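You operate a simulated robot arm through the tools that you are given. There is no shell and no other tool. Be economical: measure what you need, move in short steps, check, and stop when the job is done.

You are at the controls of a simulated robot arm. One attempt, no reset.

TASK
Stack the carton that says "TUBES 15 ml" from the table top on top of the carton labelled "caps". Open the centrifuge cupboard door, take the nozzle labelled "92" from the table top and leave it on the top centrifuge cupboard shelf and shut the door again. Do these in any order.
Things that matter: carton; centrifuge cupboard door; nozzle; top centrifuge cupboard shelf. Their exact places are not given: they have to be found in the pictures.

Only the result counts: the job must be done as asked and must still hold three seconds after the hand-in. Knocking over, shifting, dropping, spilling or breaking anything else fails it. A push-on lid holds only when it is set on centred and level and pressed home; a screw cap is set on level and turned clockwise until tight.

THE ROBOT
A 7-joint arm with a two-finger parallel gripper on a trunk, on a base that drives. Base frame: it is fixed to the floor where the robot stands at the start and does not move with it; the origin is under the middle of the robot, x ahead of it, y to its left, z up. Units: cm, degrees, N and s.
With the tool pointing down near the work surface it reaches from about 34 to 74 cm from the robot's upright axis, wherever it stands. Its first joint turns from -115.0 to 115.0 degrees. Places, roughly: centrifuge cupboard door [180, 150, 40]; top centrifuge cupboard shelf [180, 180, 40]. Payload 3.91 kg.
The TCP is the grasp point between the finger pads, 3 cm short of the fingertips. In the tool frame z runs along the fingers and y along their closing line. The gripper opens to 11 cm. The fingers are 2 cm wide and 1 cm thick; the gripper's body (4.8 by 11.2 cm) begins 5.5 cm behind the TCP.
Orientation is that of the tool frame in the base frame, as a unit quaternion [x, y, z, w]. With the fingers straight down and closing along the base's y, the tool's x points along the base's -x, its y along +y and its z along -z.

THE INTERFACE
- The arm moves only by the tool arm_command. Its argument "deltas" is a list of rows, each a list of 2 entries, a list of its own where there are three numbers: the shift along the tool's x, y, z in units of 40 mm (1.0 is 40 mm), then the turn, a rotation vector about the tool's x, y, z in units of 5 degrees (1.0 is 5 degrees). In form: [[[dx, dy, dz], [wx, wy, wz]], ...]. A call has 1 to 8 rows; each row shifts and turns the commanded pose from where the row before left it, along the tool's axes as they then stand. "hand" is the opening in per cent of the stroke, from 0 (shut) to 100 (fully open), set as the call begins (left out, the last holds). A call with a number of a shift or a turn outside -1 to 1 is refused whole. Each row takes 0.2 s and may step no farther than 5 cm and 8.6 degrees from the row before; otherwise, or with a gripper value out of range, the whole call is refused. Where a pose cannot be reached the arm comes as near as it can. A force on the tool above 40 N (or 10 N above the force at the start of the call, whichever is more), or a blocked arm, ends the call early, and 0.2 s more pass. Each finger travels about 10.8 cm/s and halts on what it meets, pressing with about 26 N; the grip force reading is that of the motor and also rises with nothing between the fingers. The clock runs only during rows and for 0.2 s after the last one: add rows that do not move to give the fingers time. The reply holds the time, the measured pose of the TCP, the force on the tool along the base axes, the opening and the grip force, in the units named above and with some noise, with the torque about the TCP (base axes, N m) and any sound that the robot's microphone picked up.
- Cameras (640 x 400 px; columns grow to the right, rows downward): "scene" is now at [2.84, 11.16, 170.56]; the picture's right is [-0.34, -0.94, 0.00], its down [-0.69, 0.25, -0.68] and it looks along [0.64, -0.24, -0.73] (base axes); focal length 253 px, centre (320, 200). "wrist" rides on the gripper at [7.2, 1.7, -10.3] in the tool frame; the picture's right is [-0.23, 0.97, 0.00], its down [-0.76, -0.18, -0.62] and it looks along [-0.61, -0.14, 0.78] (tool axes); focal length 222 px, centre (320, 200).
- snapshot(camera): a new picture of that camera. The clock stands still meanwhile.
- move_column(by): slides the trunk up (or, below 0, down) by that many cm; the arm and the scene camera ride with it, the base frame stays. It gives what a move gives, with no picture.
- drive_base(legs): drives the robot by 1 to 6 legs, each [ahead, turn to the left] in cm and degrees, along the robot's own axes; the way and the turn of a leg run together, so that a leg with both is an arc; at most 150 cm and 180 degrees a leg. The arm and the cameras ride along, it lands a little off, and it stops where it bumps. It gives what a move gives.
- pan_tilt(pan, tilt): turns the head with the scene camera to pan (to the left, within 155 degrees either way) and tilt (down, from -29 to 69), counted from straight ahead of the robot. It gives what a move gives.
- pixel_to_xyz(camera, pixels): for up to 12 pixels [column, row] of the newest picture of that camera ("zoom" is the newest enlarged one), the place [x, y, z] in the base frame of the surface seen there, good to about 0.2 cm, but the place of the scene camera against the robot may be out by one fixed shift of up to 2.5 cm in any direction. The clock stands still meanwhile.
- zoom(camera, box): a new picture of the part [left, top, right, bottom] of that camera's present view, enlarged. The clock stands still meanwhile.
- finish_job(): hands the job in; it is judged then, once.

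Keep the steps short. Do not move on a guess: measure, check each grasp and each placing, and mend mistakes. In all there are 110 turns and 98 pictures (those below and enlarged ones count). Leave the gripper open and the arm clear of the work at the hand-in unless told otherwise, and finish with a single line.

The tools are called after "Call:" by a JSON object that holds its "api" and its "payload". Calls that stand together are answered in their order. arm_command: Moves the arm, as the interface text tells. Its arguments: {"type":"object","properties":{"deltas":{"type":"array"},"hand":{"type":"number"}},"required":["deltas"]} The other tools are called the same way: move_column (by) slides the trunk up or down; drive_base (legs) drives the base; pan_tilt (pan, tilt) turns the head that bears the scene camera; snapshot (camera) takes a picture; pixel_to_xyz (camera, pixels) gives the place of the surface under pixels of a picture; zoom (camera, box) takes an enlarged picture of a part of a camera's view; finish_job () hands the job in.

At the start:

```text
time_s: 0.0
tcp_pos: [35.07, -21.31, 123.98]
orientation: [0.004, 1.0, 0.001, 0.0]
force: [0.6, -0.4, 0.1]
wrist_torque: [0.0, -0.03, -0.02]
finger_gap: 11.03
grip_force: 0.1
trunk travel left (down, up): [-82.5, 16.5]
robot x, y, heading: [-0.25, 0.1, -0.3]
head pan, tilt: [-20.2, 46.9]
```

scene: 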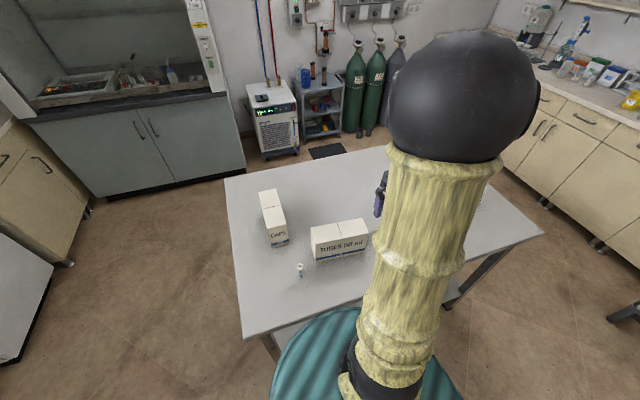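
wrist: 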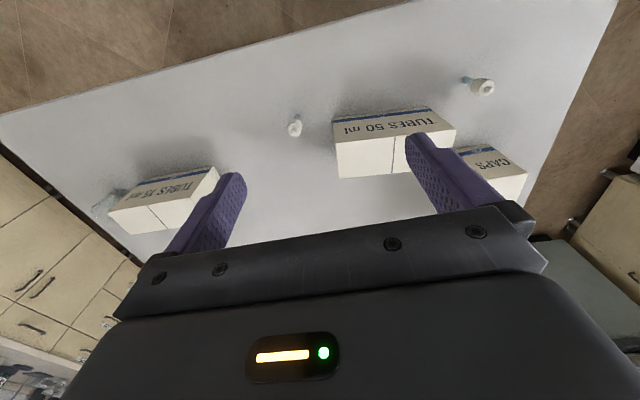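

I see three cartons (TUBES 15 ml at wrist ~(165,200), TUBES 50 ml, CAPS) and two nozzle-like items. I measure them in the wrist picture and zoom.

Call:
{"api": "zoom", "payload": {"camera": "wrist", "box": [80, 60, 340, 240]}}

Call:
{"api": "zoom", "payload": {"camera": "wrist", "box": [270, 50, 550, 220]}}

Call:
{"api": "pixel_to_xyz", "payload": {"camera": "wrist", "pixels": [[109, 211], [134, 234], [215, 168], [336, 140], [338, 176], [452, 128], [508, 172], [295, 128], [484, 87], [468, 80], [106, 203], [280, 180]]}}

Call:
{"api": "snapshot", "payload": {"camera": "wrist"}}

```text
2.22 times, centred on (210, 150) of wrist
```

zoom: 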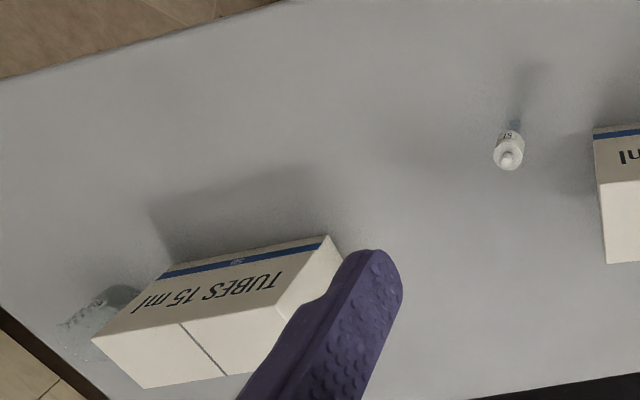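

```text
2.29 times, centred on (410, 135) of wrist
```

zoom: 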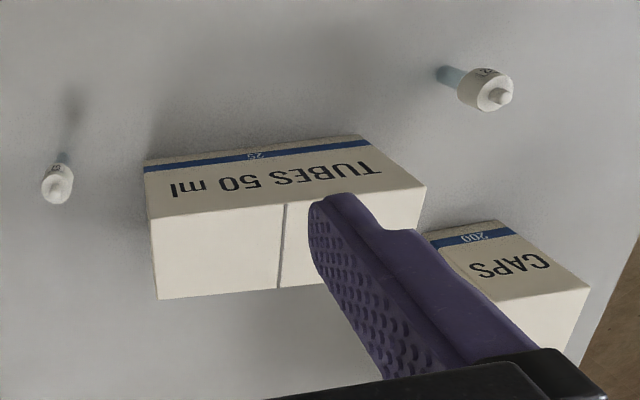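

```text
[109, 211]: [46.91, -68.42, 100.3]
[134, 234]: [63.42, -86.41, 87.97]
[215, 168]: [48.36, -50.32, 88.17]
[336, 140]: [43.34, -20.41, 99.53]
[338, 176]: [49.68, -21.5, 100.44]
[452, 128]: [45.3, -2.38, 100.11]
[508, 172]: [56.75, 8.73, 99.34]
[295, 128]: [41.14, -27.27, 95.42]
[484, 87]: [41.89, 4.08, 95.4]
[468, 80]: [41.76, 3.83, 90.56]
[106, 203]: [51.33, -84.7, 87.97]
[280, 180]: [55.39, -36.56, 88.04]
```

```text
93 pictures are left
```

wrist: 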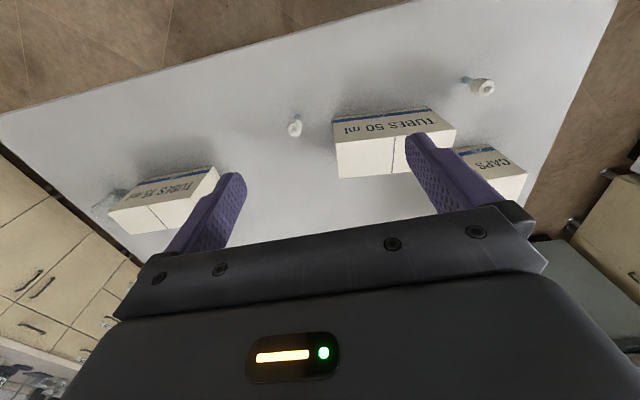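

Table top is at z≈88. I zoom tightly on both nozzles to read numbers, and look at the scene.

Call:
{"api": "zoom", "payload": {"camera": "wrist", "box": [455, 70, 503, 100]}}

Call:
{"api": "zoom", "payload": {"camera": "wrist", "box": [275, 110, 315, 140]}}

Call:
{"api": "pan_tilt", "payload": {"pan": 35, "tilt": 30}}

Call:
{"api": "snapshot", "payload": {"camera": "scene"}}

```text
13.33 times, centred on (479, 85) of wrist
```

zoom: 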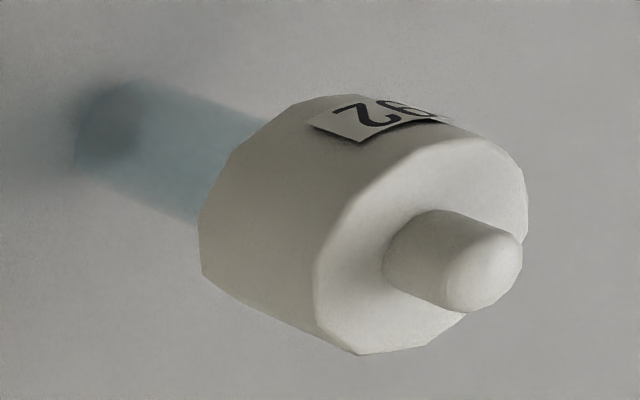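

```text
13.33 times, centred on (295, 125) of wrist
```

zoom: 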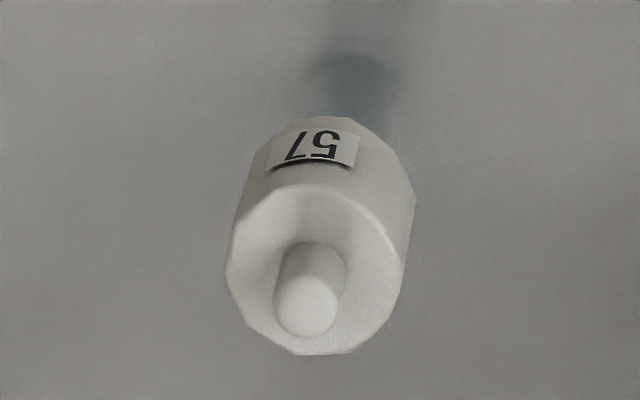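

```text
time_s: 1.2
tcp_pos: [35.0, -21.35, 123.93]
orientation: [0.004, 1.0, 0.0, 0.0]
force: [0.1, 0.7, -0.4]
wrist_torque: [-0.01, 0.0, 0.01]
finger_gap: 11.01
grip_force: 0.0
trunk travel left (down, up): [-82.5, 16.5]
robot x, y, heading: [-0.02, 0.61, -0.0]
head pan, tilt: [35.0, 30.0]
```

```text
90 pictures are left
```

scene: 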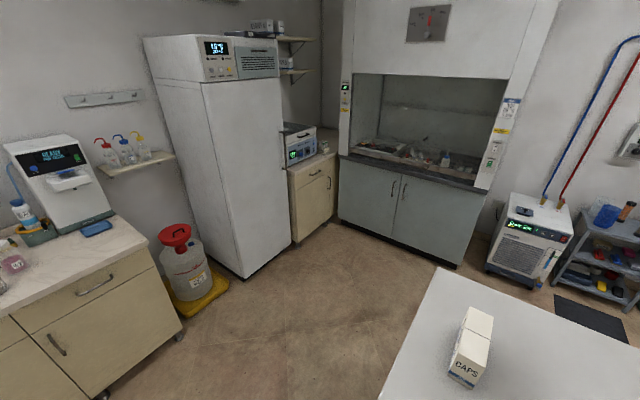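

The "92" nozzle is at about (42, 4). Now I find the cupboard: a beige one beneath a device at (310,180). I zoom and measure.

Call:
{"api": "zoom", "payload": {"camera": "scene", "box": [270, 110, 400, 260]}}

Call:
{"api": "pixel_to_xyz", "payload": {"camera": "scene", "pixels": [[312, 205], [294, 180], [334, 172], [300, 240], [332, 215], [318, 172], [390, 190], [350, 200], [280, 170], [310, 152]]}}

Call:
{"api": "snapshot", "payload": {"camera": "scene"}}

```text
2.67 times, centred on (335, 185) of scene
```

zoom: 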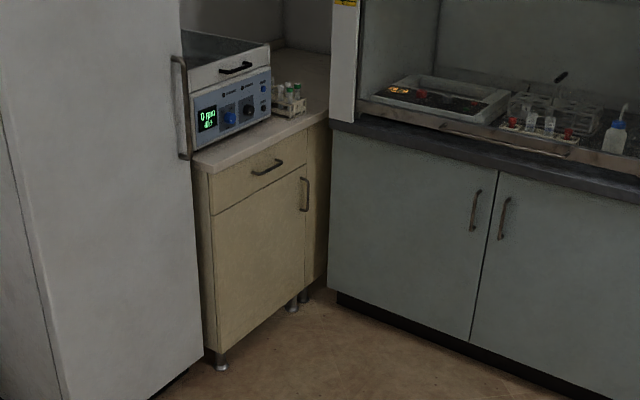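

```text
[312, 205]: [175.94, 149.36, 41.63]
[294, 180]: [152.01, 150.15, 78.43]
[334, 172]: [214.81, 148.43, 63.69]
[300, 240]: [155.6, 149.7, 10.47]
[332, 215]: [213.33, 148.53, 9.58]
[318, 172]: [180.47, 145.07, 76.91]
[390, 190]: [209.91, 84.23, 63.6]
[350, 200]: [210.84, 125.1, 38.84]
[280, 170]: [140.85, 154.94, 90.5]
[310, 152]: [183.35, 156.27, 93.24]
```

```text
88 pictures are left
```

scene: 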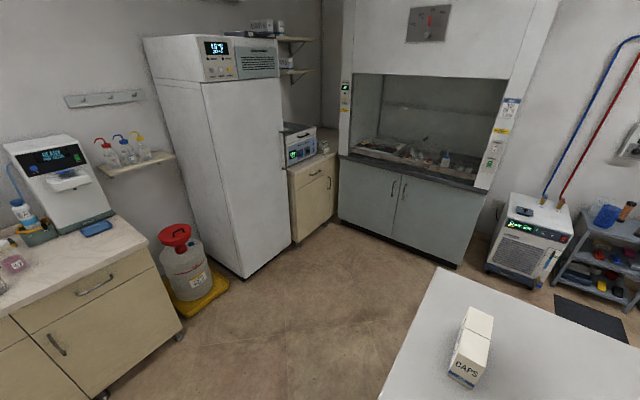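

The cupboard front lies on the plane y≈149.5, door hinge likely on the left (x≈153), handle on the right. First the stacking: I shift the robot to y≈-30 so that both cartons are within reach (turn right, drive along the table, turn back).

Call:
{"api": "drive_base", "payload": {"legs": [[0, -90], [30, 0], [0, 90]]}}

Call:
{"api": "pan_tilt", "payload": {"pan": 0, "tilt": 55}}

Call:
{"api": "snapshot", "payload": {"camera": "scene"}}

Call:
{"api": "snapshot", "payload": {"camera": "wrist"}}

```text
time_s: 10.9
tcp_pos: [36.12, -50.0, 123.94]
orientation: [-0.011, 1.0, 0.0, 0.0]
force: [-0.4, 0.2, 0.6]
wrist_torque: [0.0, -0.02, -0.05]
finger_gap: 11.0
grip_force: 0.1
trunk travel left (down, up): [-82.5, 16.5]
robot x, y, heading: [0.16, -29.92, 2.2]
head pan, tilt: [35.0, 30.0]
```

```text
time_s: 12.0
tcp_pos: [36.0, -49.98, 123.99]
orientation: [-0.011, 1.0, 0.001, 0.001]
force: [-0.8, -0.4, 0.2]
wrist_torque: [-0.03, -0.03, -0.01]
finger_gap: 11.0
grip_force: 0.0
trunk travel left (down, up): [-82.5, 16.5]
robot x, y, heading: [0.42, -29.79, 1.7]
head pan, tilt: [0.0, 55.0]
```

```text
87 pictures are left
```

scene: 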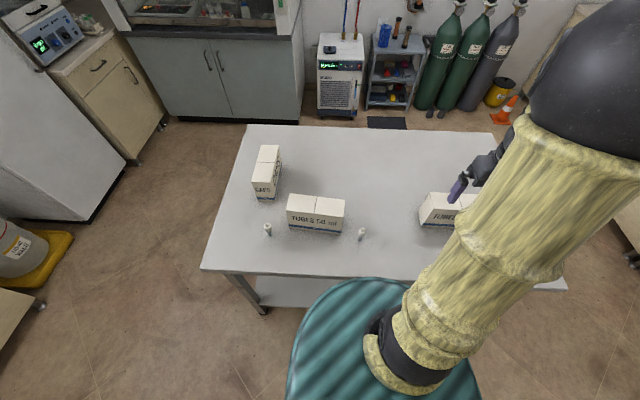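

```text
86 pictures are left
```

wrist: 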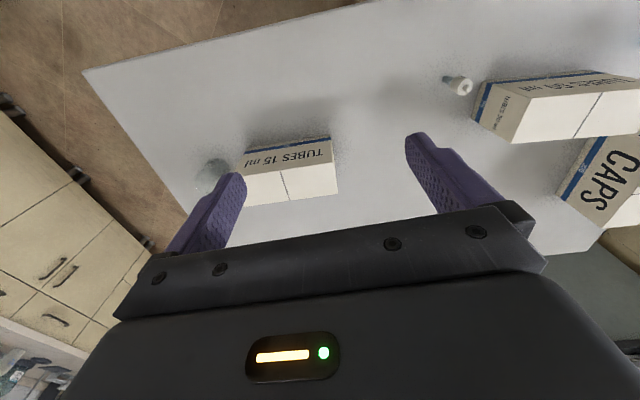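

I measure the TUBES 15 ml carton's top corners on an enlarged picture.

Call:
{"api": "zoom", "payload": {"camera": "wrist", "box": [180, 110, 372, 230]}}

Call:
{"api": "zoom", "payload": {"camera": "scene", "box": [240, 135, 400, 245]}}

Call:
{"api": "pixel_to_xyz", "payload": {"camera": "wrist", "pixels": [[246, 176], [290, 170], [331, 163], [336, 190], [313, 194], [283, 173], [289, 197], [262, 200], [328, 143], [210, 165], [215, 185], [300, 150]]}}

Call:
{"api": "pixel_to_xyz", "payload": {"camera": "scene", "pixels": [[262, 147], [278, 146], [253, 181], [273, 182], [289, 195], [316, 197], [345, 200], [341, 216], [288, 212], [274, 166], [254, 164], [267, 225]]}}

```text
3.33 times, centred on (276, 170) of wrist
```

zoom: 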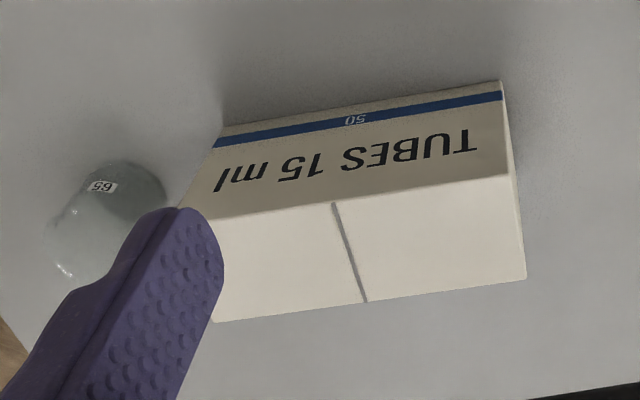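

```text
3.64 times, centred on (320, 190) of scene
```

zoom: 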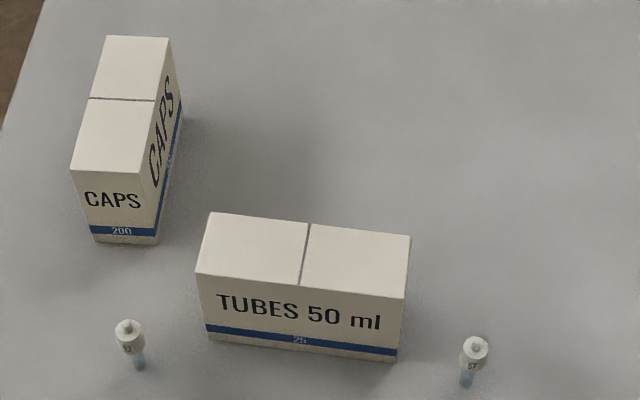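

```text
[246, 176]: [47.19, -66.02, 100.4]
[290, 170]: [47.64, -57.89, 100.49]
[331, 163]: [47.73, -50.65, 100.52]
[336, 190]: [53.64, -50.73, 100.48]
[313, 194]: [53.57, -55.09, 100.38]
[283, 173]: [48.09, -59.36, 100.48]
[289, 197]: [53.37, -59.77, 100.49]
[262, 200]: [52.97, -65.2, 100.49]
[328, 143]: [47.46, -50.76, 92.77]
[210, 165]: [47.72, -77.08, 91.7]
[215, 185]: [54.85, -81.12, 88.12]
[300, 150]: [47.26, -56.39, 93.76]
```

```text
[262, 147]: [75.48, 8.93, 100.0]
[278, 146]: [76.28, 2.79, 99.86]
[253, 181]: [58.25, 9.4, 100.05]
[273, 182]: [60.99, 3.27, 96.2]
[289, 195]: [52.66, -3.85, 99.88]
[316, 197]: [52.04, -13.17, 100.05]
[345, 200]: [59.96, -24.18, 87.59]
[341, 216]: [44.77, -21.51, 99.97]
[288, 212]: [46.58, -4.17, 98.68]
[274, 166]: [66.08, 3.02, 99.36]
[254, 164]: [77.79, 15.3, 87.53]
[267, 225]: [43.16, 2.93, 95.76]
```

Carton centre ≈ (50.5, -59.6), 18 × 6.2 × 12.4 cm; caps centre ≈ (66, 7). For both to be within reach I move the base back to y≈-16.

Call:
{"api": "drive_base", "payload": {"legs": [[0, 90], [14, 0], [0, -92]]}}

Call:
{"api": "arm_command", "payload": {"deltas": [[[0, -0.5, 0], [0, 0, 1]], [[0, -0.5, 0], [0, 0, 1]], [[0, 0, 0], [0, 0, 1]], [[0, 0, 0], [0, 0, 1]], [[0, 0, 0], [0, 0, 1]], [[0, 0, 0], [0, 0, 1]], [[0, 0, 0], [0, 0, 1]], [[0, 0, 0], [0, 0, 1]]], "hand": 100}}

```text
time_s: 21.1
tcp_pos: [33.82, -38.9, 123.98]
orientation: [0.032, 0.999, 0.0, 0.0]
force: [0.3, -0.4, -0.5]
wrist_torque: [-0.02, 0.02, -0.04]
finger_gap: 11.02
grip_force: 0.1
trunk travel left (down, up): [-82.5, 16.5]
robot x, y, heading: [0.19, -16.03, -2.7]
head pan, tilt: [0.0, 55.0]
```

```text
time_s: 22.9
tcp_pos: [33.35, -43.05, 123.89]
orientation: [0.371, 0.928, 0.0, 0.0]
force: [-0.4, 0.7, 0.2]
wrist_torque: [0.0, -0.01, 0.0]
finger_gap: 11.0
grip_force: 0.1
trunk travel left (down, up): [-82.5, 16.5]
robot x, y, heading: [-0.0, -16.42, -2.9]
head pan, tilt: [0.0, 55.0]
```

Continue the yaw by about 48° so that the fingers close along base x.

Call:
{"api": "arm_command", "payload": {"deltas": [[[0, 0, 0], [0, 0, 1]], [[0, 0, 0], [0, 0, 1]], [[0, 0, 0], [0, 0, 1]], [[0, 0, 0], [0, 0, 1]], [[0, 0, 0], [0, 0, 1]], [[0, 0, 0], [0, 0, 1]], [[0, 0, 0], [0, 0, 1]], [[0, 0, 0], [0, 0, 1]]]}}

Call:
{"api": "arm_command", "payload": {"deltas": [[[0, 0, 0], [0, 0, 1]], [[0, 0, 0], [0, 0, 0.7]], [[-0.7, 0.85, 0], [0, 0, 0]], [[-0.7, 0.85, 0], [0, 0, 0]], [[-0.6, 0.9, 0], [0, 0, 0]], [[-0.5, 0.9, 0], [0, 0, 0]], [[0, 0.9, 0], [0, 0, 0]], [[0, 0, 0], [0, 0, 0]]]}}

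Call:
{"api": "snapshot", "payload": {"camera": "wrist"}}

```text
time_s: 24.7
tcp_pos: [33.47, -42.92, 123.85]
orientation: [0.667, 0.745, 0.0, 0.0]
force: [-0.4, -0.7, 0.0]
wrist_torque: [0.02, -0.01, -0.01]
finger_gap: 10.98
grip_force: 0.1
trunk travel left (down, up): [-82.5, 16.5]
robot x, y, heading: [-0.34, -16.28, -3.0]
head pan, tilt: [0.0, 55.0]
```

```text
time_s: 26.5
tcp_pos: [50.72, -53.56, 123.94]
orientation: [0.72, 0.694, 0.001, 0.0]
force: [-0.5, -0.6, -0.1]
wrist_torque: [0.02, 0.01, 0.0]
finger_gap: 11.02
grip_force: 0.0
trunk travel left (down, up): [-82.5, 16.5]
robot x, y, heading: [-0.2, -16.37, -2.8]
head pan, tilt: [0.0, 55.0]
```

```text
83 pictures are left
```

wrist: 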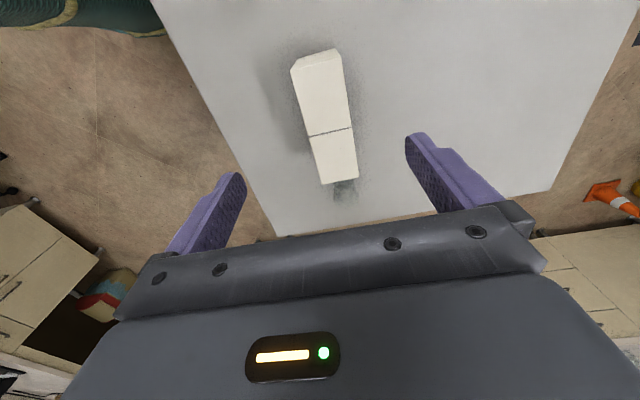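

Now measure the top corners from this view.

Call:
{"api": "zoom", "payload": {"camera": "wrist", "box": [240, 30, 432, 210]}}

Call:
{"api": "pixel_to_xyz", "payload": {"camera": "wrist", "pixels": [[294, 74], [340, 65], [321, 181], [356, 175], [309, 134], [351, 127], [313, 132], [346, 127], [340, 190]]}}

```text
2.22 times, centred on (336, 120) of wrist
```

zoom: 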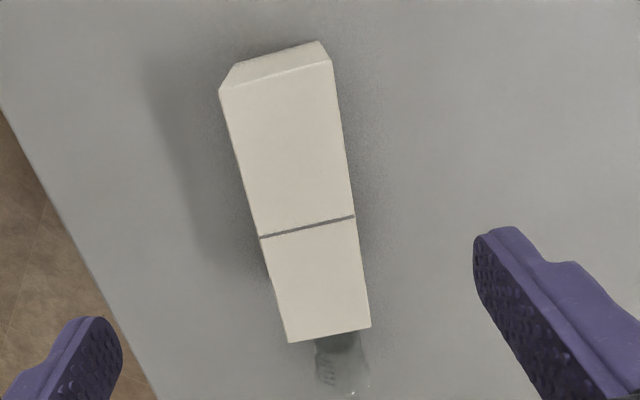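

```text
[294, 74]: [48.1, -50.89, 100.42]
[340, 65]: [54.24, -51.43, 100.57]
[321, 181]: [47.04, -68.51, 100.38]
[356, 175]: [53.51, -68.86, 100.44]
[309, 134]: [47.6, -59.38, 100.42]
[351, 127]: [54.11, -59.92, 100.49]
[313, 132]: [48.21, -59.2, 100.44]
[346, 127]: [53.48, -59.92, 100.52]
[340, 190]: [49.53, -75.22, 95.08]
```

Carton centre (50.85, -59.65), yaw -3°. I shift over it and lower to z≈100 partway, then check.

Call:
{"api": "arm_command", "payload": {"deltas": [[[-0.76, 0.06, 0], [0, 0, 0.22]], [[-0.76, 0.06, 0], [0, 0, 0]], [[0, 0, 1], [0, 0, 0]], [[0, 0, 1], [0, 0, 0]], [[0, 0, 1], [0, 0, 0]], [[0, 0, 0.7], [0, 0, 0]], [[0, 0, 0], [0, 0, 0]]]}}

Call:
{"api": "snapshot", "payload": {"camera": "wrist"}}

```text
time_s: 28.1
tcp_pos: [50.9, -59.76, 108.78]
orientation: [0.726, 0.687, 0.0, 0.0]
force: [-0.3, -0.4, 0.5]
wrist_torque: [-0.01, 0.01, 0.03]
finger_gap: 10.99
grip_force: 0.1
trunk travel left (down, up): [-82.5, 16.5]
robot x, y, heading: [0.17, -16.38, -3.0]
head pan, tilt: [0.0, 55.0]
```

```text
81 pictures are left
```

wrist: 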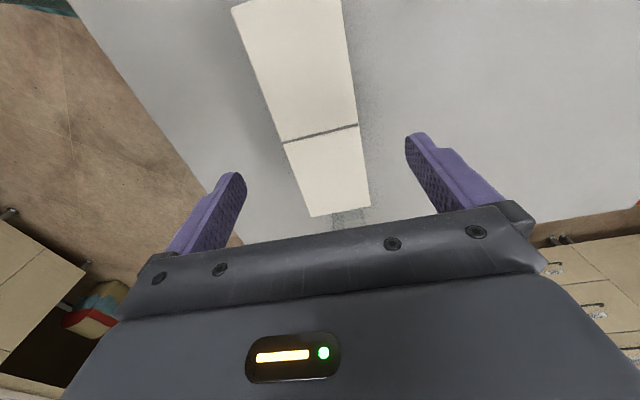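

Centred well. Lower to z≈96.6 and close.

Call:
{"api": "arm_command", "payload": {"deltas": [[[0, 0, 1], [0, 0, 0]], [[0, 0, 1], [0, 0, 0]], [[0, 0, 1], [0, 0, 0]], [[0, 0, 0], [0, 0, 0]]]}}

Call:
{"api": "arm_command", "payload": {"deltas": [[[0, 0, 0], [0, 0, 0]], [[0, 0, 0], [0, 0, 0]], [[0, 0, 0], [0, 0, 0]], [[0, 0, 0], [0, 0, 0]]], "hand": 0}}

```text
time_s: 29.1
tcp_pos: [50.95, -59.82, 97.25]
orientation: [0.726, 0.687, 0.001, 0.001]
force: [0.1, 0.1, 0.8]
wrist_torque: [0.0, 0.0, 0.0]
finger_gap: 11.01
grip_force: 0.0
trunk travel left (down, up): [-82.5, 16.5]
robot x, y, heading: [-0.24, -16.22, -3.1]
head pan, tilt: [0.0, 55.0]
```

```text
time_s: 30.1
tcp_pos: [50.83, -59.87, 97.14]
orientation: [0.726, 0.688, 0.0, 0.0]
force: [-0.3, -0.1, 0.6]
wrist_torque: [-0.04, 0.02, 0.0]
finger_gap: 7.03
grip_force: 26.0
trunk travel left (down, up): [-82.5, 16.5]
robot x, y, heading: [-0.18, -15.49, -3.0]
head pan, tilt: [0.0, 55.0]
```

Gripped (7.0 cm). Lift, then take a scene picture to measure cap carton and held carton with the same camera.

Call:
{"api": "arm_command", "payload": {"deltas": [[[0, 0, -1], [0, 0, 0]], [[0, 0, -1], [0, 0, 0]], [[0, 0, -1], [0, 0, 0]], [[0, 0, -1], [0, 0, 0]], [[0, 0, -1], [0, 0, 0]], [[0, 0, -1], [0, 0, 0]], [[0, 0, 0], [0, 0, 0]]]}}

Call:
{"api": "snapshot", "payload": {"camera": "scene"}}

Call:
{"api": "snapshot", "payload": {"camera": "wrist"}}

```text
time_s: 31.7
tcp_pos: [50.86, -59.62, 121.12]
orientation: [0.727, 0.687, -0.001, 0.0]
force: [0.5, 1.2, -3.1]
wrist_torque: [0.0, -0.01, -0.01]
finger_gap: 7.0
grip_force: 25.6
trunk travel left (down, up): [-82.5, 16.5]
robot x, y, heading: [-0.18, -16.08, -2.9]
head pan, tilt: [0.0, 55.0]
```

```text
80 pictures are left
```

scene: 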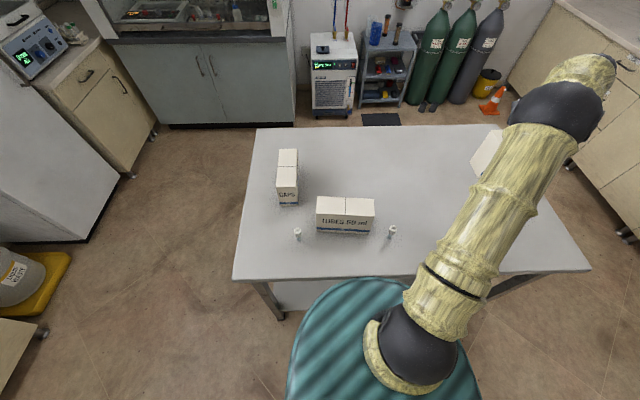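

```text
79 pictures are left
```

wrist: 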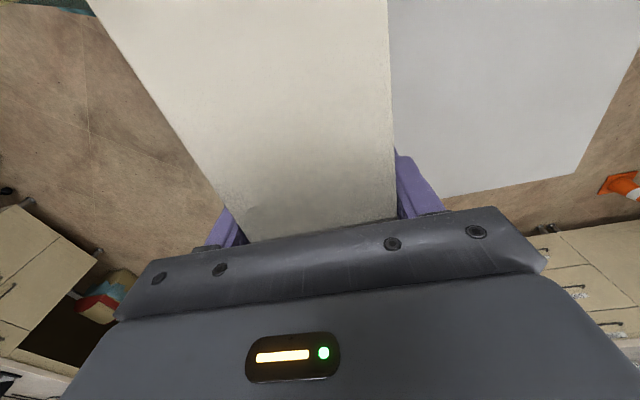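

I zoom on the caps and 50 ml cartons in the scene.

Call:
{"api": "zoom", "payload": {"camera": "scene", "box": [260, 140, 404, 230]}}

```text
4.44 times, centred on (332, 185) of scene
```

zoom: 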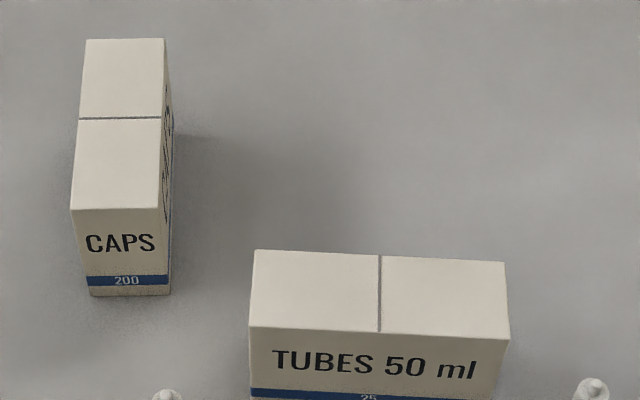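

Call:
{"api": "pixel_to_xyz", "payload": {"camera": "zoom", "pixels": [[88, 41], [161, 41], [74, 206], [157, 205], [120, 118], [81, 118], [158, 118], [509, 337], [252, 325], [257, 253], [502, 264], [594, 383]]}}

```text
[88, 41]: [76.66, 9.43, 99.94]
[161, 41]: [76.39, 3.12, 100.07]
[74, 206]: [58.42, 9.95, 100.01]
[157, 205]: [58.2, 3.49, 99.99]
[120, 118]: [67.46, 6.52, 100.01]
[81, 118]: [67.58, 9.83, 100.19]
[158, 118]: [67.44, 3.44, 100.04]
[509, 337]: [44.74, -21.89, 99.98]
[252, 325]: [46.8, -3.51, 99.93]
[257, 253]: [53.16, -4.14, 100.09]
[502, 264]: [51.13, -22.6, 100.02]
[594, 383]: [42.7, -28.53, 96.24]
```

Relative to wrist readings the scene shift is about (-1.4, +1.2); caps centre ≈ (66.05, 7.75), long axis along x. I carry the carton over at z≈121 while turning back 92°.

Call:
{"api": "arm_command", "payload": {"deltas": [[[0.947, 0.157, 0], [0, 0, -1]], [[0.93, 0.239, 0], [0, 0, -1]], [[0.906, 0.319, 0], [0, 0, -1]], [[0.874, 0.397, 0], [0, 0, -1]], [[0.836, 0.471, 0], [0, 0, -1]], [[0.792, 0.542, 0], [0, 0, -1]], [[0.742, 0.609, 0], [0, 0, -1]], [[0.686, 0.672, 0], [0, 0, -1]]]}}

Call:
{"api": "arm_command", "payload": {"deltas": [[[0.625, 0.729, 0], [0, 0, -1]], [[0.559, 0.781, 0], [0, 0, -1]], [[0.489, 0.826, 0], [0, 0, -1]], [[0.415, 0.866, 0], [0, 0, -1]], [[0.338, 0.899, 0], [0, 0, -1]], [[0.258, 0.925, 0], [0, 0, -1]], [[0.177, 0.944, 0], [0, 0, -1]], [[0, 0, 0], [0, 0, 0]]]}}

```text
time_s: 33.5
tcp_pos: [57.63, -29.8, 121.19]
orientation: [0.447, 0.894, 0.001, -0.001]
force: [1.5, 0.3, -2.9]
wrist_torque: [0.02, 0.0, -0.01]
finger_gap: 7.0
grip_force: 26.1
trunk travel left (down, up): [-82.5, 16.5]
robot x, y, heading: [-0.01, -16.02, -3.2]
head pan, tilt: [0.0, 55.0]
```

```text
time_s: 35.3
tcp_pos: [63.61, -3.45, 121.02]
orientation: [0.158, 0.987, 0.0, 0.0]
force: [-0.4, -1.0, -2.2]
wrist_torque: [-0.01, 0.03, -0.02]
finger_gap: 7.03
grip_force: 25.5
trunk travel left (down, up): [-82.5, 16.5]
robot x, y, heading: [-0.17, -16.16, -3.0]
head pan, tilt: [0.0, 55.0]
```

Call:
{"api": "arm_command", "payload": {"deltas": [[[0.101, 0.949, 0], [0, 0, -1]], [[0.018, 0.954, 0], [0, 0, -1]], [[-0.065, 0.952, 0], [0, 0, -1]], [[0, 0, 0], [0, 0, -0.36]], [[0, 0, 0], [0, 0, 0]]]}}

Call:
{"api": "snapshot", "payload": {"camera": "scene"}}

Call:
{"api": "snapshot", "payload": {"camera": "wrist"}}

```text
time_s: 36.5
tcp_pos: [65.84, 7.92, 121.18]
orientation: [0.011, 1.0, 0.0, 0.0]
force: [-0.1, 0.3, -2.7]
wrist_torque: [-0.02, 0.0, 0.01]
finger_gap: 7.02
grip_force: 26.2
trunk travel left (down, up): [-82.5, 16.5]
robot x, y, heading: [-0.13, -16.33, -3.1]
head pan, tilt: [0.0, 55.0]
```

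```text
77 pictures are left
```

scene: 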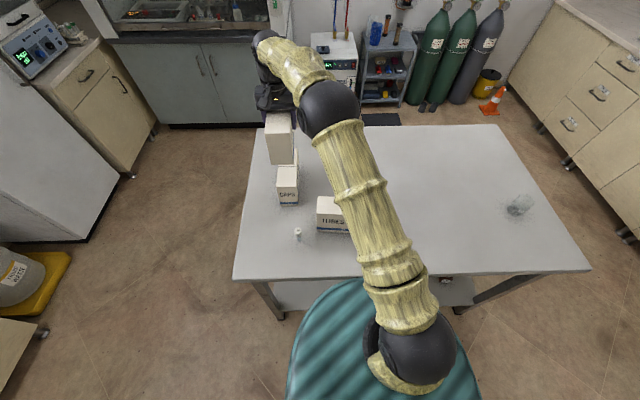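

```text
76 pictures are left
```

wrist: 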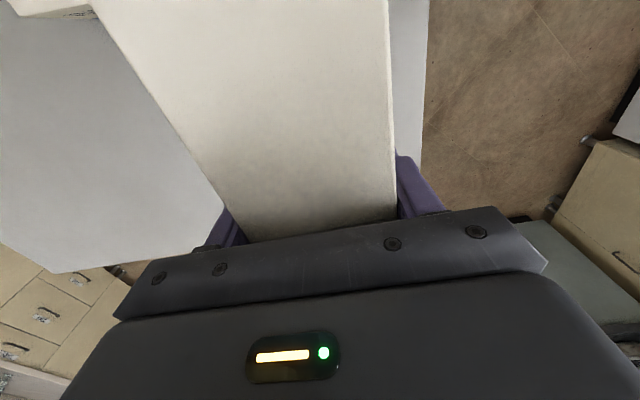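

Measure the held carton and the caps front in the scene zoom.

Call:
{"api": "zoom", "payload": {"camera": "scene", "box": [240, 90, 336, 220]}}

```text
3.08 times, centred on (288, 155) of scene
```

zoom: 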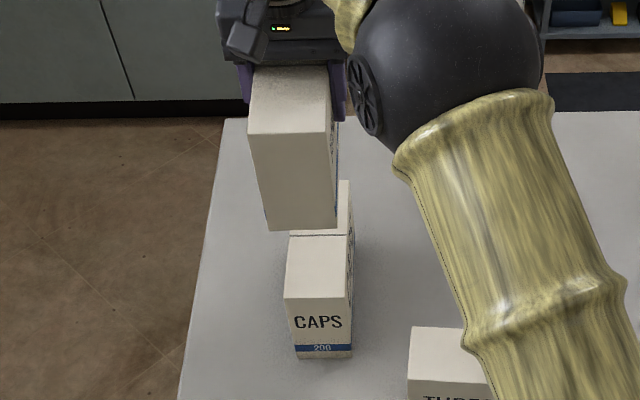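

Call:
{"api": "pixel_to_xyz", "payload": {"camera": "zoom", "pixels": [[250, 131], [331, 130], [270, 225], [334, 223], [288, 294], [349, 294], [293, 345], [349, 345], [301, 180], [330, 140], [292, 240], [344, 238]]}}

```text
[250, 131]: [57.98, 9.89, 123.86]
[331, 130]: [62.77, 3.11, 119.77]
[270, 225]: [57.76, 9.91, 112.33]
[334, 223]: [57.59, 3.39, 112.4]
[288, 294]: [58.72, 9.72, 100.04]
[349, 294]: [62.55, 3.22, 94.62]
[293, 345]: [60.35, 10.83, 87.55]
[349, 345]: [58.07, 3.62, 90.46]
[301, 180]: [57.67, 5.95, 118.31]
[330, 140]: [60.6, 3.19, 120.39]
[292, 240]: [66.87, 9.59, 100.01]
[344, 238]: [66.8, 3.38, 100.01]
```

The held carton is aligned in y; it needs +0.5 cm in x. Lower close to contact.

Call:
{"api": "arm_command", "payload": {"deltas": [[[-0.12, 0, 0], [0, 0, 0]], [[0, 0, 0.9], [0, 0, 0]], [[0, 0, 0.9], [0, 0, 0]], [[0, 0, 0.9], [0, 0, 0]], [[0, 0, 0], [0, 0, 0]]]}}

Call:
{"api": "zoom", "payload": {"camera": "scene", "box": [240, 90, 336, 220]}}

```text
time_s: 37.7
tcp_pos: [66.27, 7.69, 110.54]
orientation: [0.011, 1.0, 0.0, 0.001]
force: [1.1, -0.1, -2.9]
wrist_torque: [-0.05, 0.0, -0.03]
finger_gap: 7.02
grip_force: 26.2
trunk travel left (down, up): [-82.5, 16.5]
robot x, y, heading: [0.13, -16.11, -2.9]
head pan, tilt: [0.0, 55.0]
```

```text
3.08 times, centred on (288, 155) of scene
```

zoom: 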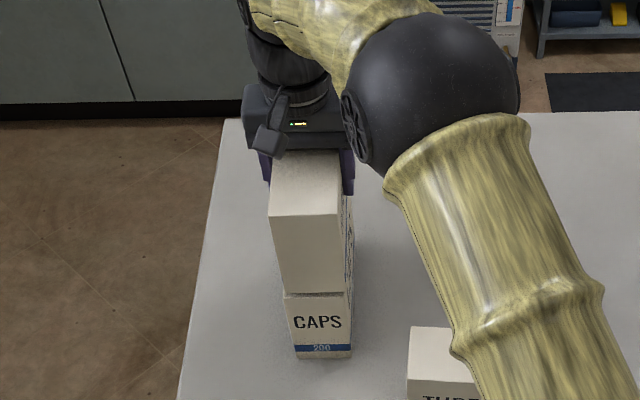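

About 1 cm left. Lower in small steps while watching the force.

Call:
{"api": "arm_command", "payload": {"deltas": [[[0, 0, 0.07], [0, 0, 0]], [[0, 0, 0.07], [0, 0, 0]], [[0, 0, 0.05], [0, 0, 0]], [[0, 0, 0], [0, 0, 0]]]}}

Call:
{"api": "arm_command", "payload": {"deltas": [[[0, 0, 0.03], [0, 0, 0]], [[0, 0, 0], [0, 0, 0]]]}}

```text
time_s: 38.7
tcp_pos: [66.3, 7.73, 109.68]
orientation: [0.012, 1.0, 0.0, 0.0]
force: [1.3, -0.8, 0.0]
wrist_torque: [0.03, 0.0, 0.07]
finger_gap: 6.99
grip_force: 26.0
trunk travel left (down, up): [-82.5, 16.5]
robot x, y, heading: [-0.17, -16.31, -3.0]
head pan, tilt: [0.0, 55.0]
```

```text
time_s: 39.3
tcp_pos: [66.23, 7.61, 109.66]
orientation: [0.012, 1.0, 0.0, 0.002]
force: [4.6, 0.8, 10.5]
wrist_torque: [-0.09, 0.59, 0.05]
finger_gap: 7.01
grip_force: 25.7
trunk travel left (down, up): [-82.5, 16.5]
robot x, y, heading: [0.32, -16.19, -3.1]
head pan, tilt: [0.0, 55.0]
```

Contact made. Ease a touch and open the hand, then rise.

Call:
{"api": "arm_command", "payload": {"deltas": [[[0, 0, -0.03], [0, 0, 0]], [[0, 0, 0], [0, 0, 0]]]}}

Call:
{"api": "arm_command", "payload": {"deltas": [[[0, 0, 0], [0, 0, 0]], [[0, 0, 0], [0, 0, 0]], [[0, 0, 0], [0, 0, 0]]], "hand": 95}}

Call:
{"api": "arm_command", "payload": {"deltas": [[[0, 0, -0.5], [0, 0, 0]], [[0, 0, -1], [0, 0, 0]], [[0, 0, -1], [0, 0, 0]], [[0, 0, -1], [0, 0, 0]], [[0, 0, -1], [0, 0, 0]], [[0, 0, 0], [0, 0, 0]]]}}

Call:
{"api": "snapshot", "payload": {"camera": "wrist"}}

Call:
{"api": "zoom", "payload": {"camera": "scene", "box": [240, 90, 336, 220]}}

```text
time_s: 39.9
tcp_pos: [66.2, 7.63, 109.66]
orientation: [0.011, 1.0, -0.001, 0.0]
force: [2.6, 0.1, 5.0]
wrist_torque: [0.04, -0.68, 0.12]
finger_gap: 7.02
grip_force: 26.2
trunk travel left (down, up): [-82.5, 16.5]
robot x, y, heading: [-0.35, -16.07, -3.0]
head pan, tilt: [0.0, 55.0]
```

```text
time_s: 40.7
tcp_pos: [66.34, 7.73, 109.53]
orientation: [0.011, 1.0, 0.0, 0.0]
force: [-0.3, 0.2, 0.2]
wrist_torque: [0.05, 0.01, -0.01]
finger_gap: 10.47
grip_force: 0.1
trunk travel left (down, up): [-82.5, 16.5]
robot x, y, heading: [-0.17, -16.26, -2.8]
head pan, tilt: [0.0, 55.0]
```

```text
time_s: 42.1
tcp_pos: [66.38, 7.85, 127.81]
orientation: [0.012, 1.0, 0.0, 0.0]
force: [0.7, -0.5, -0.6]
wrist_torque: [-0.03, 0.0, -0.02]
finger_gap: 10.45
grip_force: 0.1
trunk travel left (down, up): [-82.5, 16.5]
robot x, y, heading: [-0.28, -16.01, -3.0]
head pan, tilt: [0.0, 55.0]
```

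```text
73 pictures are left
```

wrist: 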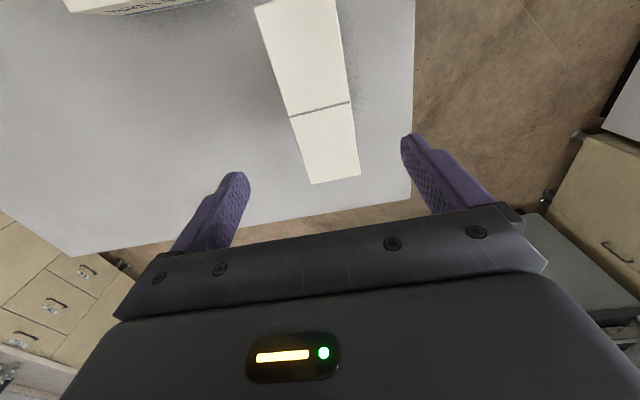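

```text
3.08 times, centred on (288, 155) of scene
```

zoom: 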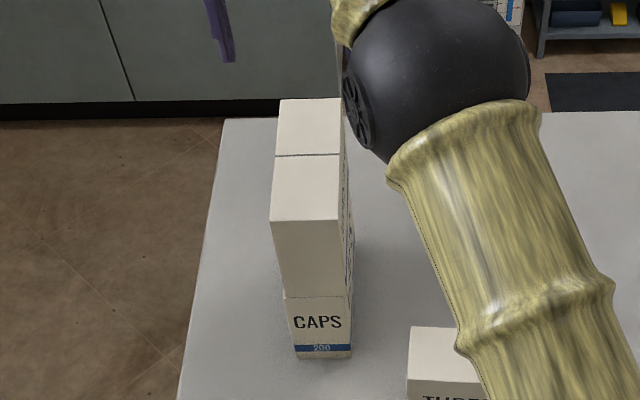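

The stack is good. Next I need the hand horizontal with its camera on top; I first retreat with a yaw, testing how far the wrist turns.

Call:
{"api": "arm_command", "payload": {"deltas": [[[0.7, -0.7, 0], [0, 0, 1]], [[0.6, -0.8, 0], [0, 0, 1]], [[0.4, -0.8, 0], [0, 0, 1]], [[0.4, -0.9, 0], [0, 0, 1]], [[0.3, -0.9, 0], [0, 0, 1]], [[0, 0, 0], [0, 0, 1]], [[0, 0, 0], [0, 0, 1]], [[0, 0, 0], [0, 0, 1]]]}}

Call:
{"api": "arm_command", "payload": {"deltas": [[[0, 0, 0], [0, 0, 1]], [[0, 0, 0], [0, 0, 1]], [[0, 0, 0], [0, 0, 1]], [[0, 0, 0], [0, 0, 1]], [[0, 0, 0], [0, 0, 1]], [[0, 0, 0], [0, 0, 1]], [[0, 0, 0], [0, 0, 1]], [[0, 0, 0], [0, 0, 1]]]}}

Call:
{"api": "arm_command", "payload": {"deltas": [[[0, 0, 0], [0, 0, 1]], [[0, 0, 0], [0, 0, 1]], [[0, 0, 0], [0, 0, 1]], [[0, 0, 0], [0, 0, 1]], [[0, 0, 0], [0, 0, 1]], [[0, 0, 0], [0, 0, 1]], [[0, 0, 0], [0, 0, 1]], [[0, 0, 0], [0, 0, 1]]]}}

Call:
{"api": "arm_command", "payload": {"deltas": [[[0, 0, 0], [0, 0, 1]], [[0, 0, 0], [0, 0, 1]], [[0, 0, 0], [0, 0, 1]], [[0, 0, 0], [0, 0, 1]], [[0, 0, 0], [0, 0, 1]], [[0, 0, 0], [0, 0, 1]], [[0, 0, 0], [0, 0, 1]], [[0, 0, 0], [0, 0, 1]]]}}

```text
time_s: 43.9
tcp_pos: [53.67, -6.69, 127.73]
orientation: [0.354, 0.935, 0.0, 0.0]
force: [0.4, -0.1, 0.7]
wrist_torque: [0.01, -0.01, -0.01]
finger_gap: 10.45
grip_force: 0.1
trunk travel left (down, up): [-82.5, 16.5]
robot x, y, heading: [-0.26, -15.98, -3.4]
head pan, tilt: [0.0, 55.0]
```

```text
time_s: 45.7
tcp_pos: [53.39, -6.64, 127.5]
orientation: [0.652, 0.758, 0.0, 0.0]
force: [-0.3, 0.6, -1.1]
wrist_torque: [0.02, 0.0, -0.01]
finger_gap: 10.44
grip_force: 0.0
trunk travel left (down, up): [-82.5, 16.5]
robot x, y, heading: [-0.27, -16.04, -3.1]
head pan, tilt: [0.0, 55.0]
```

```text
time_s: 47.5
tcp_pos: [53.44, -6.56, 127.59]
orientation: [0.872, 0.49, 0.0, -0.001]
force: [-0.4, 1.0, 0.3]
wrist_torque: [0.01, 0.03, 0.0]
finger_gap: 10.46
grip_force: 0.1
trunk travel left (down, up): [-82.5, 16.5]
robot x, y, heading: [-0.21, -16.27, -2.9]
head pan, tilt: [0.0, 55.0]
```

```text
time_s: 49.3
tcp_pos: [53.42, -6.71, 127.71]
orientation: [0.987, 0.162, 0.0, -0.001]
force: [-0.1, 0.3, 0.8]
wrist_torque: [0.0, -0.04, -0.01]
finger_gap: 10.47
grip_force: 0.0
trunk travel left (down, up): [-82.5, 16.5]
robot x, y, heading: [0.39, -15.88, -3.0]
head pan, tilt: [0.0, 55.0]
```

The wrist turned all the way. Now pitch the tool up to horizontal.

Call:
{"api": "arm_command", "payload": {"deltas": [[[0, 0, 0], [0, 0, 1]], [[0, 0, 0], [0, 0, 0.7]], [[0, 0, 0], [0, 1, 0]], [[0, 0, 0], [0, 1, 0]], [[0, 0, 0], [0, 1, 0]], [[0, 0, 0], [0, 1, 0]], [[0, 0, 0], [0, 1, 0]], [[0, 0, 0], [0, 1, 0]]]}}

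Call:
{"api": "arm_command", "payload": {"deltas": [[[0, 0, 0], [0, 1, 0]], [[0, 0, 0], [0, 1, 0]], [[0, 0, 0], [0, 1, 0]], [[0, 0, 0], [0, 1, 0]], [[0, 0, 0], [0, 1, 0]], [[0, 0, 0], [0, 1, 0]], [[0, 0, 0], [0, 1, 0]], [[0, 0, 0], [0, 1, 0]]]}}

Call:
{"api": "arm_command", "payload": {"deltas": [[[0, 0, 0], [0, 1, 0]], [[0, 0, 0], [0, 1, 0]], [[0, 0, 0], [0, 1, 0]], [[0, 0, 0], [0, 1, 0]], [[0, 0, 0], [0, 0, 0]]]}}

Call:
{"api": "snapshot", "payload": {"camera": "wrist"}}

Call:
{"api": "snapshot", "payload": {"camera": "scene"}}

```text
time_s: 51.1
tcp_pos: [53.6, -6.72, 127.7]
orientation: [0.962, 0.085, 0.259, -0.023]
force: [0.0, 0.5, 0.5]
wrist_torque: [0.04, 0.01, 0.0]
finger_gap: 10.48
grip_force: 0.0
trunk travel left (down, up): [-82.5, 16.5]
robot x, y, heading: [0.37, -15.8, -2.6]
head pan, tilt: [0.0, 55.0]
```

```text
time_s: 52.9
tcp_pos: [53.7, -6.82, 127.58]
orientation: [0.816, 0.072, 0.572, -0.051]
force: [1.5, -1.2, -0.7]
wrist_torque: [-0.02, 0.01, 0.04]
finger_gap: 10.43
grip_force: 0.1
trunk travel left (down, up): [-82.5, 16.5]
robot x, y, heading: [-0.12, -16.08, -3.1]
head pan, tilt: [0.0, 55.0]
```

```text
time_s: 54.1
tcp_pos: [53.5, -6.65, 127.64]
orientation: [0.703, 0.062, 0.705, -0.062]
force: [0.1, 1.5, 0.1]
wrist_torque: [0.03, 0.02, 0.03]
finger_gap: 10.43
grip_force: 0.1
trunk travel left (down, up): [-82.5, 16.5]
robot x, y, heading: [-0.2, -15.83, -3.0]
head pan, tilt: [0.0, 55.0]
```

```text
71 pictures are left
```

wrist: 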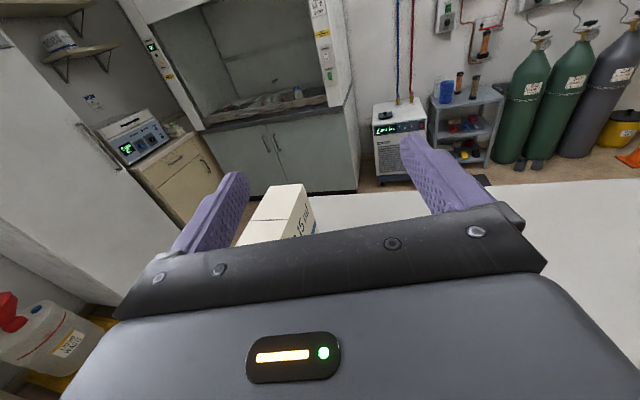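

```text
70 pictures are left
```

scene: 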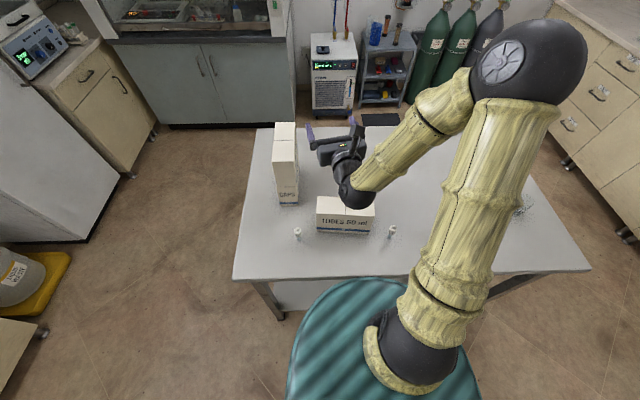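

Horizontal hand works. Before driving I raise the trunk and survey the left side for clearances.

Call:
{"api": "move_column", "payload": {"by": 16}}

Call:
{"api": "pan_tilt", "payload": {"pan": 60, "tilt": 40}}

Call:
{"api": "snapshot", "payload": {"camera": "scene"}}

Call:
{"api": "pixel_to_xyz", "payload": {"camera": "scene", "pixels": [[320, 200], [250, 150], [400, 150], [450, 200], [350, 120], [200, 250], [150, 150], [480, 100], [560, 130], [520, 300], [300, 300], [420, 250]]}}

```text
time_s: 55.9
tcp_pos: [53.49, -6.73, 143.64]
orientation: [0.704, 0.064, 0.704, -0.063]
force: [0.0, 0.1, 0.7]
wrist_torque: [-0.03, 0.0, -0.03]
finger_gap: 10.43
grip_force: 0.1
trunk travel left (down, up): [-98.5, 0.5]
robot x, y, heading: [0.17, -15.89, -2.9]
head pan, tilt: [0.0, 55.0]
```

```text
time_s: 57.2
tcp_pos: [53.5, -6.72, 143.54]
orientation: [0.704, 0.062, 0.704, -0.063]
force: [0.1, 0.6, -0.8]
wrist_torque: [0.02, 0.01, 0.01]
finger_gap: 10.47
grip_force: 0.1
trunk travel left (down, up): [-98.5, 0.5]
robot x, y, heading: [-0.09, -15.88, -3.3]
head pan, tilt: [60.0, 40.0]
```

```text
69 pictures are left
```

scene: 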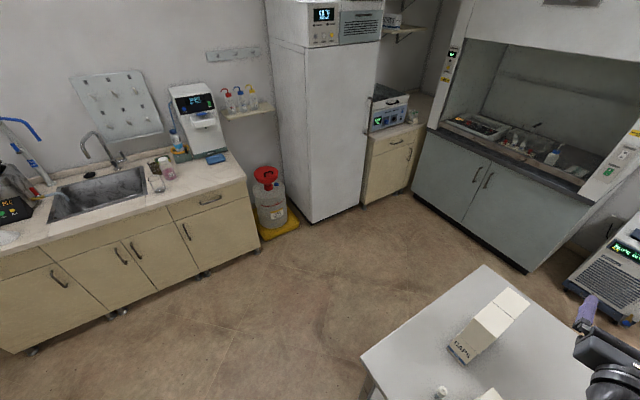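

```text
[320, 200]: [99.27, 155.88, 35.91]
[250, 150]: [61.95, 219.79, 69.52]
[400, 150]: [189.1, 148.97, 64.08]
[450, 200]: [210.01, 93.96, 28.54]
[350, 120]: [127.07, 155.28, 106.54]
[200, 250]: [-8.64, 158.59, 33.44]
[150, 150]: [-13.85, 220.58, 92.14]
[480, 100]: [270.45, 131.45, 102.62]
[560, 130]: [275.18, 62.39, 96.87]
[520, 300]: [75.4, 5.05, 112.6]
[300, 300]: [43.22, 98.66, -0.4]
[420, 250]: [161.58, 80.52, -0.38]
```

Floor is clear (bench front y≈158, freezer y≈155). I drive: to (0,75), turn to face -x, reverse to x≈172, then face the cupboard.

Call:
{"api": "drive_base", "payload": {"legs": [[0, 93], [91, 0], [0, 90], [-90, 0]]}}

```text
time_s: 74.3
tcp_pos: [38.59, 64.39, 143.71]
orientation: [-0.082, 0.703, -0.082, -0.702]
force: [-0.1, 0.1, -0.8]
wrist_torque: [0.03, 0.01, -0.03]
finger_gap: 10.42
grip_force: 0.1
trunk travel left (down, up): [-98.5, 0.5]
robot x, y, heading: [91.15, 76.83, -179.3]
head pan, tilt: [60.0, 40.0]
```

Reversing works. Continue to x≈172 and turn to face the cupboard; then look.

Call:
{"api": "drive_base", "payload": {"legs": [[-80, 0], [0, -90.5]]}}

Call:
{"api": "pan_tilt", "payload": {"pan": -10, "tilt": 50}}

Call:
{"api": "snapshot", "payload": {"camera": "scene"}}

```text
time_s: 78.2
tcp_pos: [113.88, 65.09, 143.56]
orientation: [-0.078, 0.703, -0.077, -0.703]
force: [-0.9, 1.0, 0.1]
wrist_torque: [0.02, 0.02, 0.04]
finger_gap: 10.47
grip_force: 0.1
trunk travel left (down, up): [-98.5, 0.5]
robot x, y, heading: [166.94, 76.73, 179.4]
head pan, tilt: [60.0, 40.0]
stopped in leg 1: the robot was blocked; the commanded pose is now the measured one
```

```text
time_s: 79.6
tcp_pos: [113.85, 65.02, 143.63]
orientation: [0.078, -0.703, 0.077, 0.703]
force: [-0.6, -0.1, 1.3]
wrist_torque: [-0.02, 0.0, 0.01]
finger_gap: 10.46
grip_force: 0.0
trunk travel left (down, up): [-98.5, 0.5]
robot x, y, heading: [166.79, 76.63, 179.4]
head pan, tilt: [-10.0, 50.0]
```

```text
68 pictures are left
```

scene: 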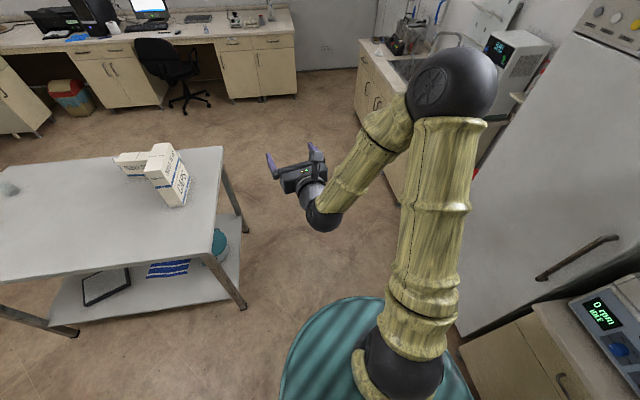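

I was blocked at x≈167 by the hood. I measure the base's footprint and then decide.

Call:
{"api": "pixel_to_xyz", "payload": {"camera": "scene", "pixels": [[289, 355], [310, 325], [345, 302], [376, 298], [475, 395], [330, 350], [450, 360], [300, 385], [562, 385], [530, 330], [600, 245], [240, 300]]}}

Call:
{"api": "pan_tilt", "payload": {"pan": -90, "tilt": 45}}

Call:
{"api": "snapshot", "payload": {"camera": "scene"}}

```text
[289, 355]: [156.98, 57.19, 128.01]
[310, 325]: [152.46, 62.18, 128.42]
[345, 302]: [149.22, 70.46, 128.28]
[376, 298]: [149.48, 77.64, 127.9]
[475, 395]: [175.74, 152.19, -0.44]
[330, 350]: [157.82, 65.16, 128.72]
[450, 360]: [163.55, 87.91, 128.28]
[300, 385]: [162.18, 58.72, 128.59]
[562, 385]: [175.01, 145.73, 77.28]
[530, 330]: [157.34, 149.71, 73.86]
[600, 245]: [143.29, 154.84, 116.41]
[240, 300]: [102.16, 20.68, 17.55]
```

```text
time_s: 81.2
tcp_pos: [114.1, 65.12, 143.63]
orientation: [0.078, -0.703, 0.077, 0.703]
force: [0.2, 0.5, 0.3]
wrist_torque: [-0.02, 0.02, -0.02]
finger_gap: 10.44
grip_force: 0.0
trunk travel left (down, up): [-98.5, 0.5]
robot x, y, heading: [166.95, 77.06, 179.5]
head pan, tilt: [-90.0, 45.0]
```

```text
67 pictures are left
```

scene: 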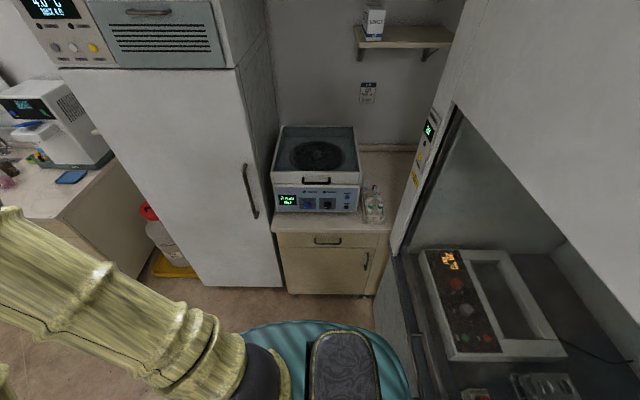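

Measure the hood's front parts and the cupboard handle in this view.

Call:
{"api": "pixel_to_xyz", "payload": {"camera": "scene", "pixels": [[430, 130], [410, 195], [500, 60], [400, 300], [418, 330], [366, 262], [327, 240], [290, 265], [370, 285], [247, 190], [342, 365], [600, 100]]}}

Call:
{"api": "zoom", "payload": {"camera": "scene", "box": [230, 170, 420, 310]}}

```text
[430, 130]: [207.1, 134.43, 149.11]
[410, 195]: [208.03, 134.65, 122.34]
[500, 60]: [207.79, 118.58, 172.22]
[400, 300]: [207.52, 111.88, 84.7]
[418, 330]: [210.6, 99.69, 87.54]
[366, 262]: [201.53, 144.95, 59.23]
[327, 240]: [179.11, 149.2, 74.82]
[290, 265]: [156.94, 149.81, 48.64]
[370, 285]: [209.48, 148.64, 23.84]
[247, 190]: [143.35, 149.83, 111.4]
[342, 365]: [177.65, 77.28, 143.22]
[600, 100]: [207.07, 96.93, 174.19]
```

```text
2.86 times, centred on (325, 240) of scene
```

zoom: 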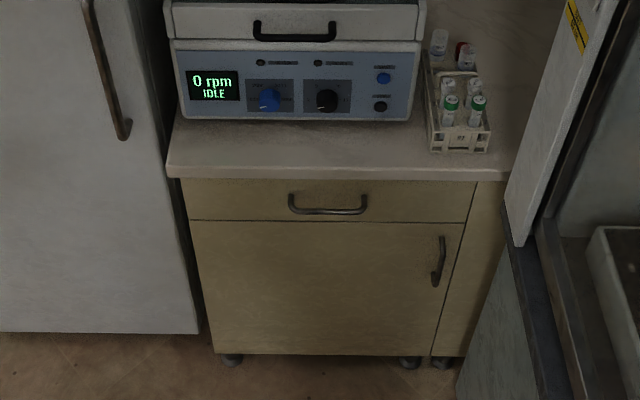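

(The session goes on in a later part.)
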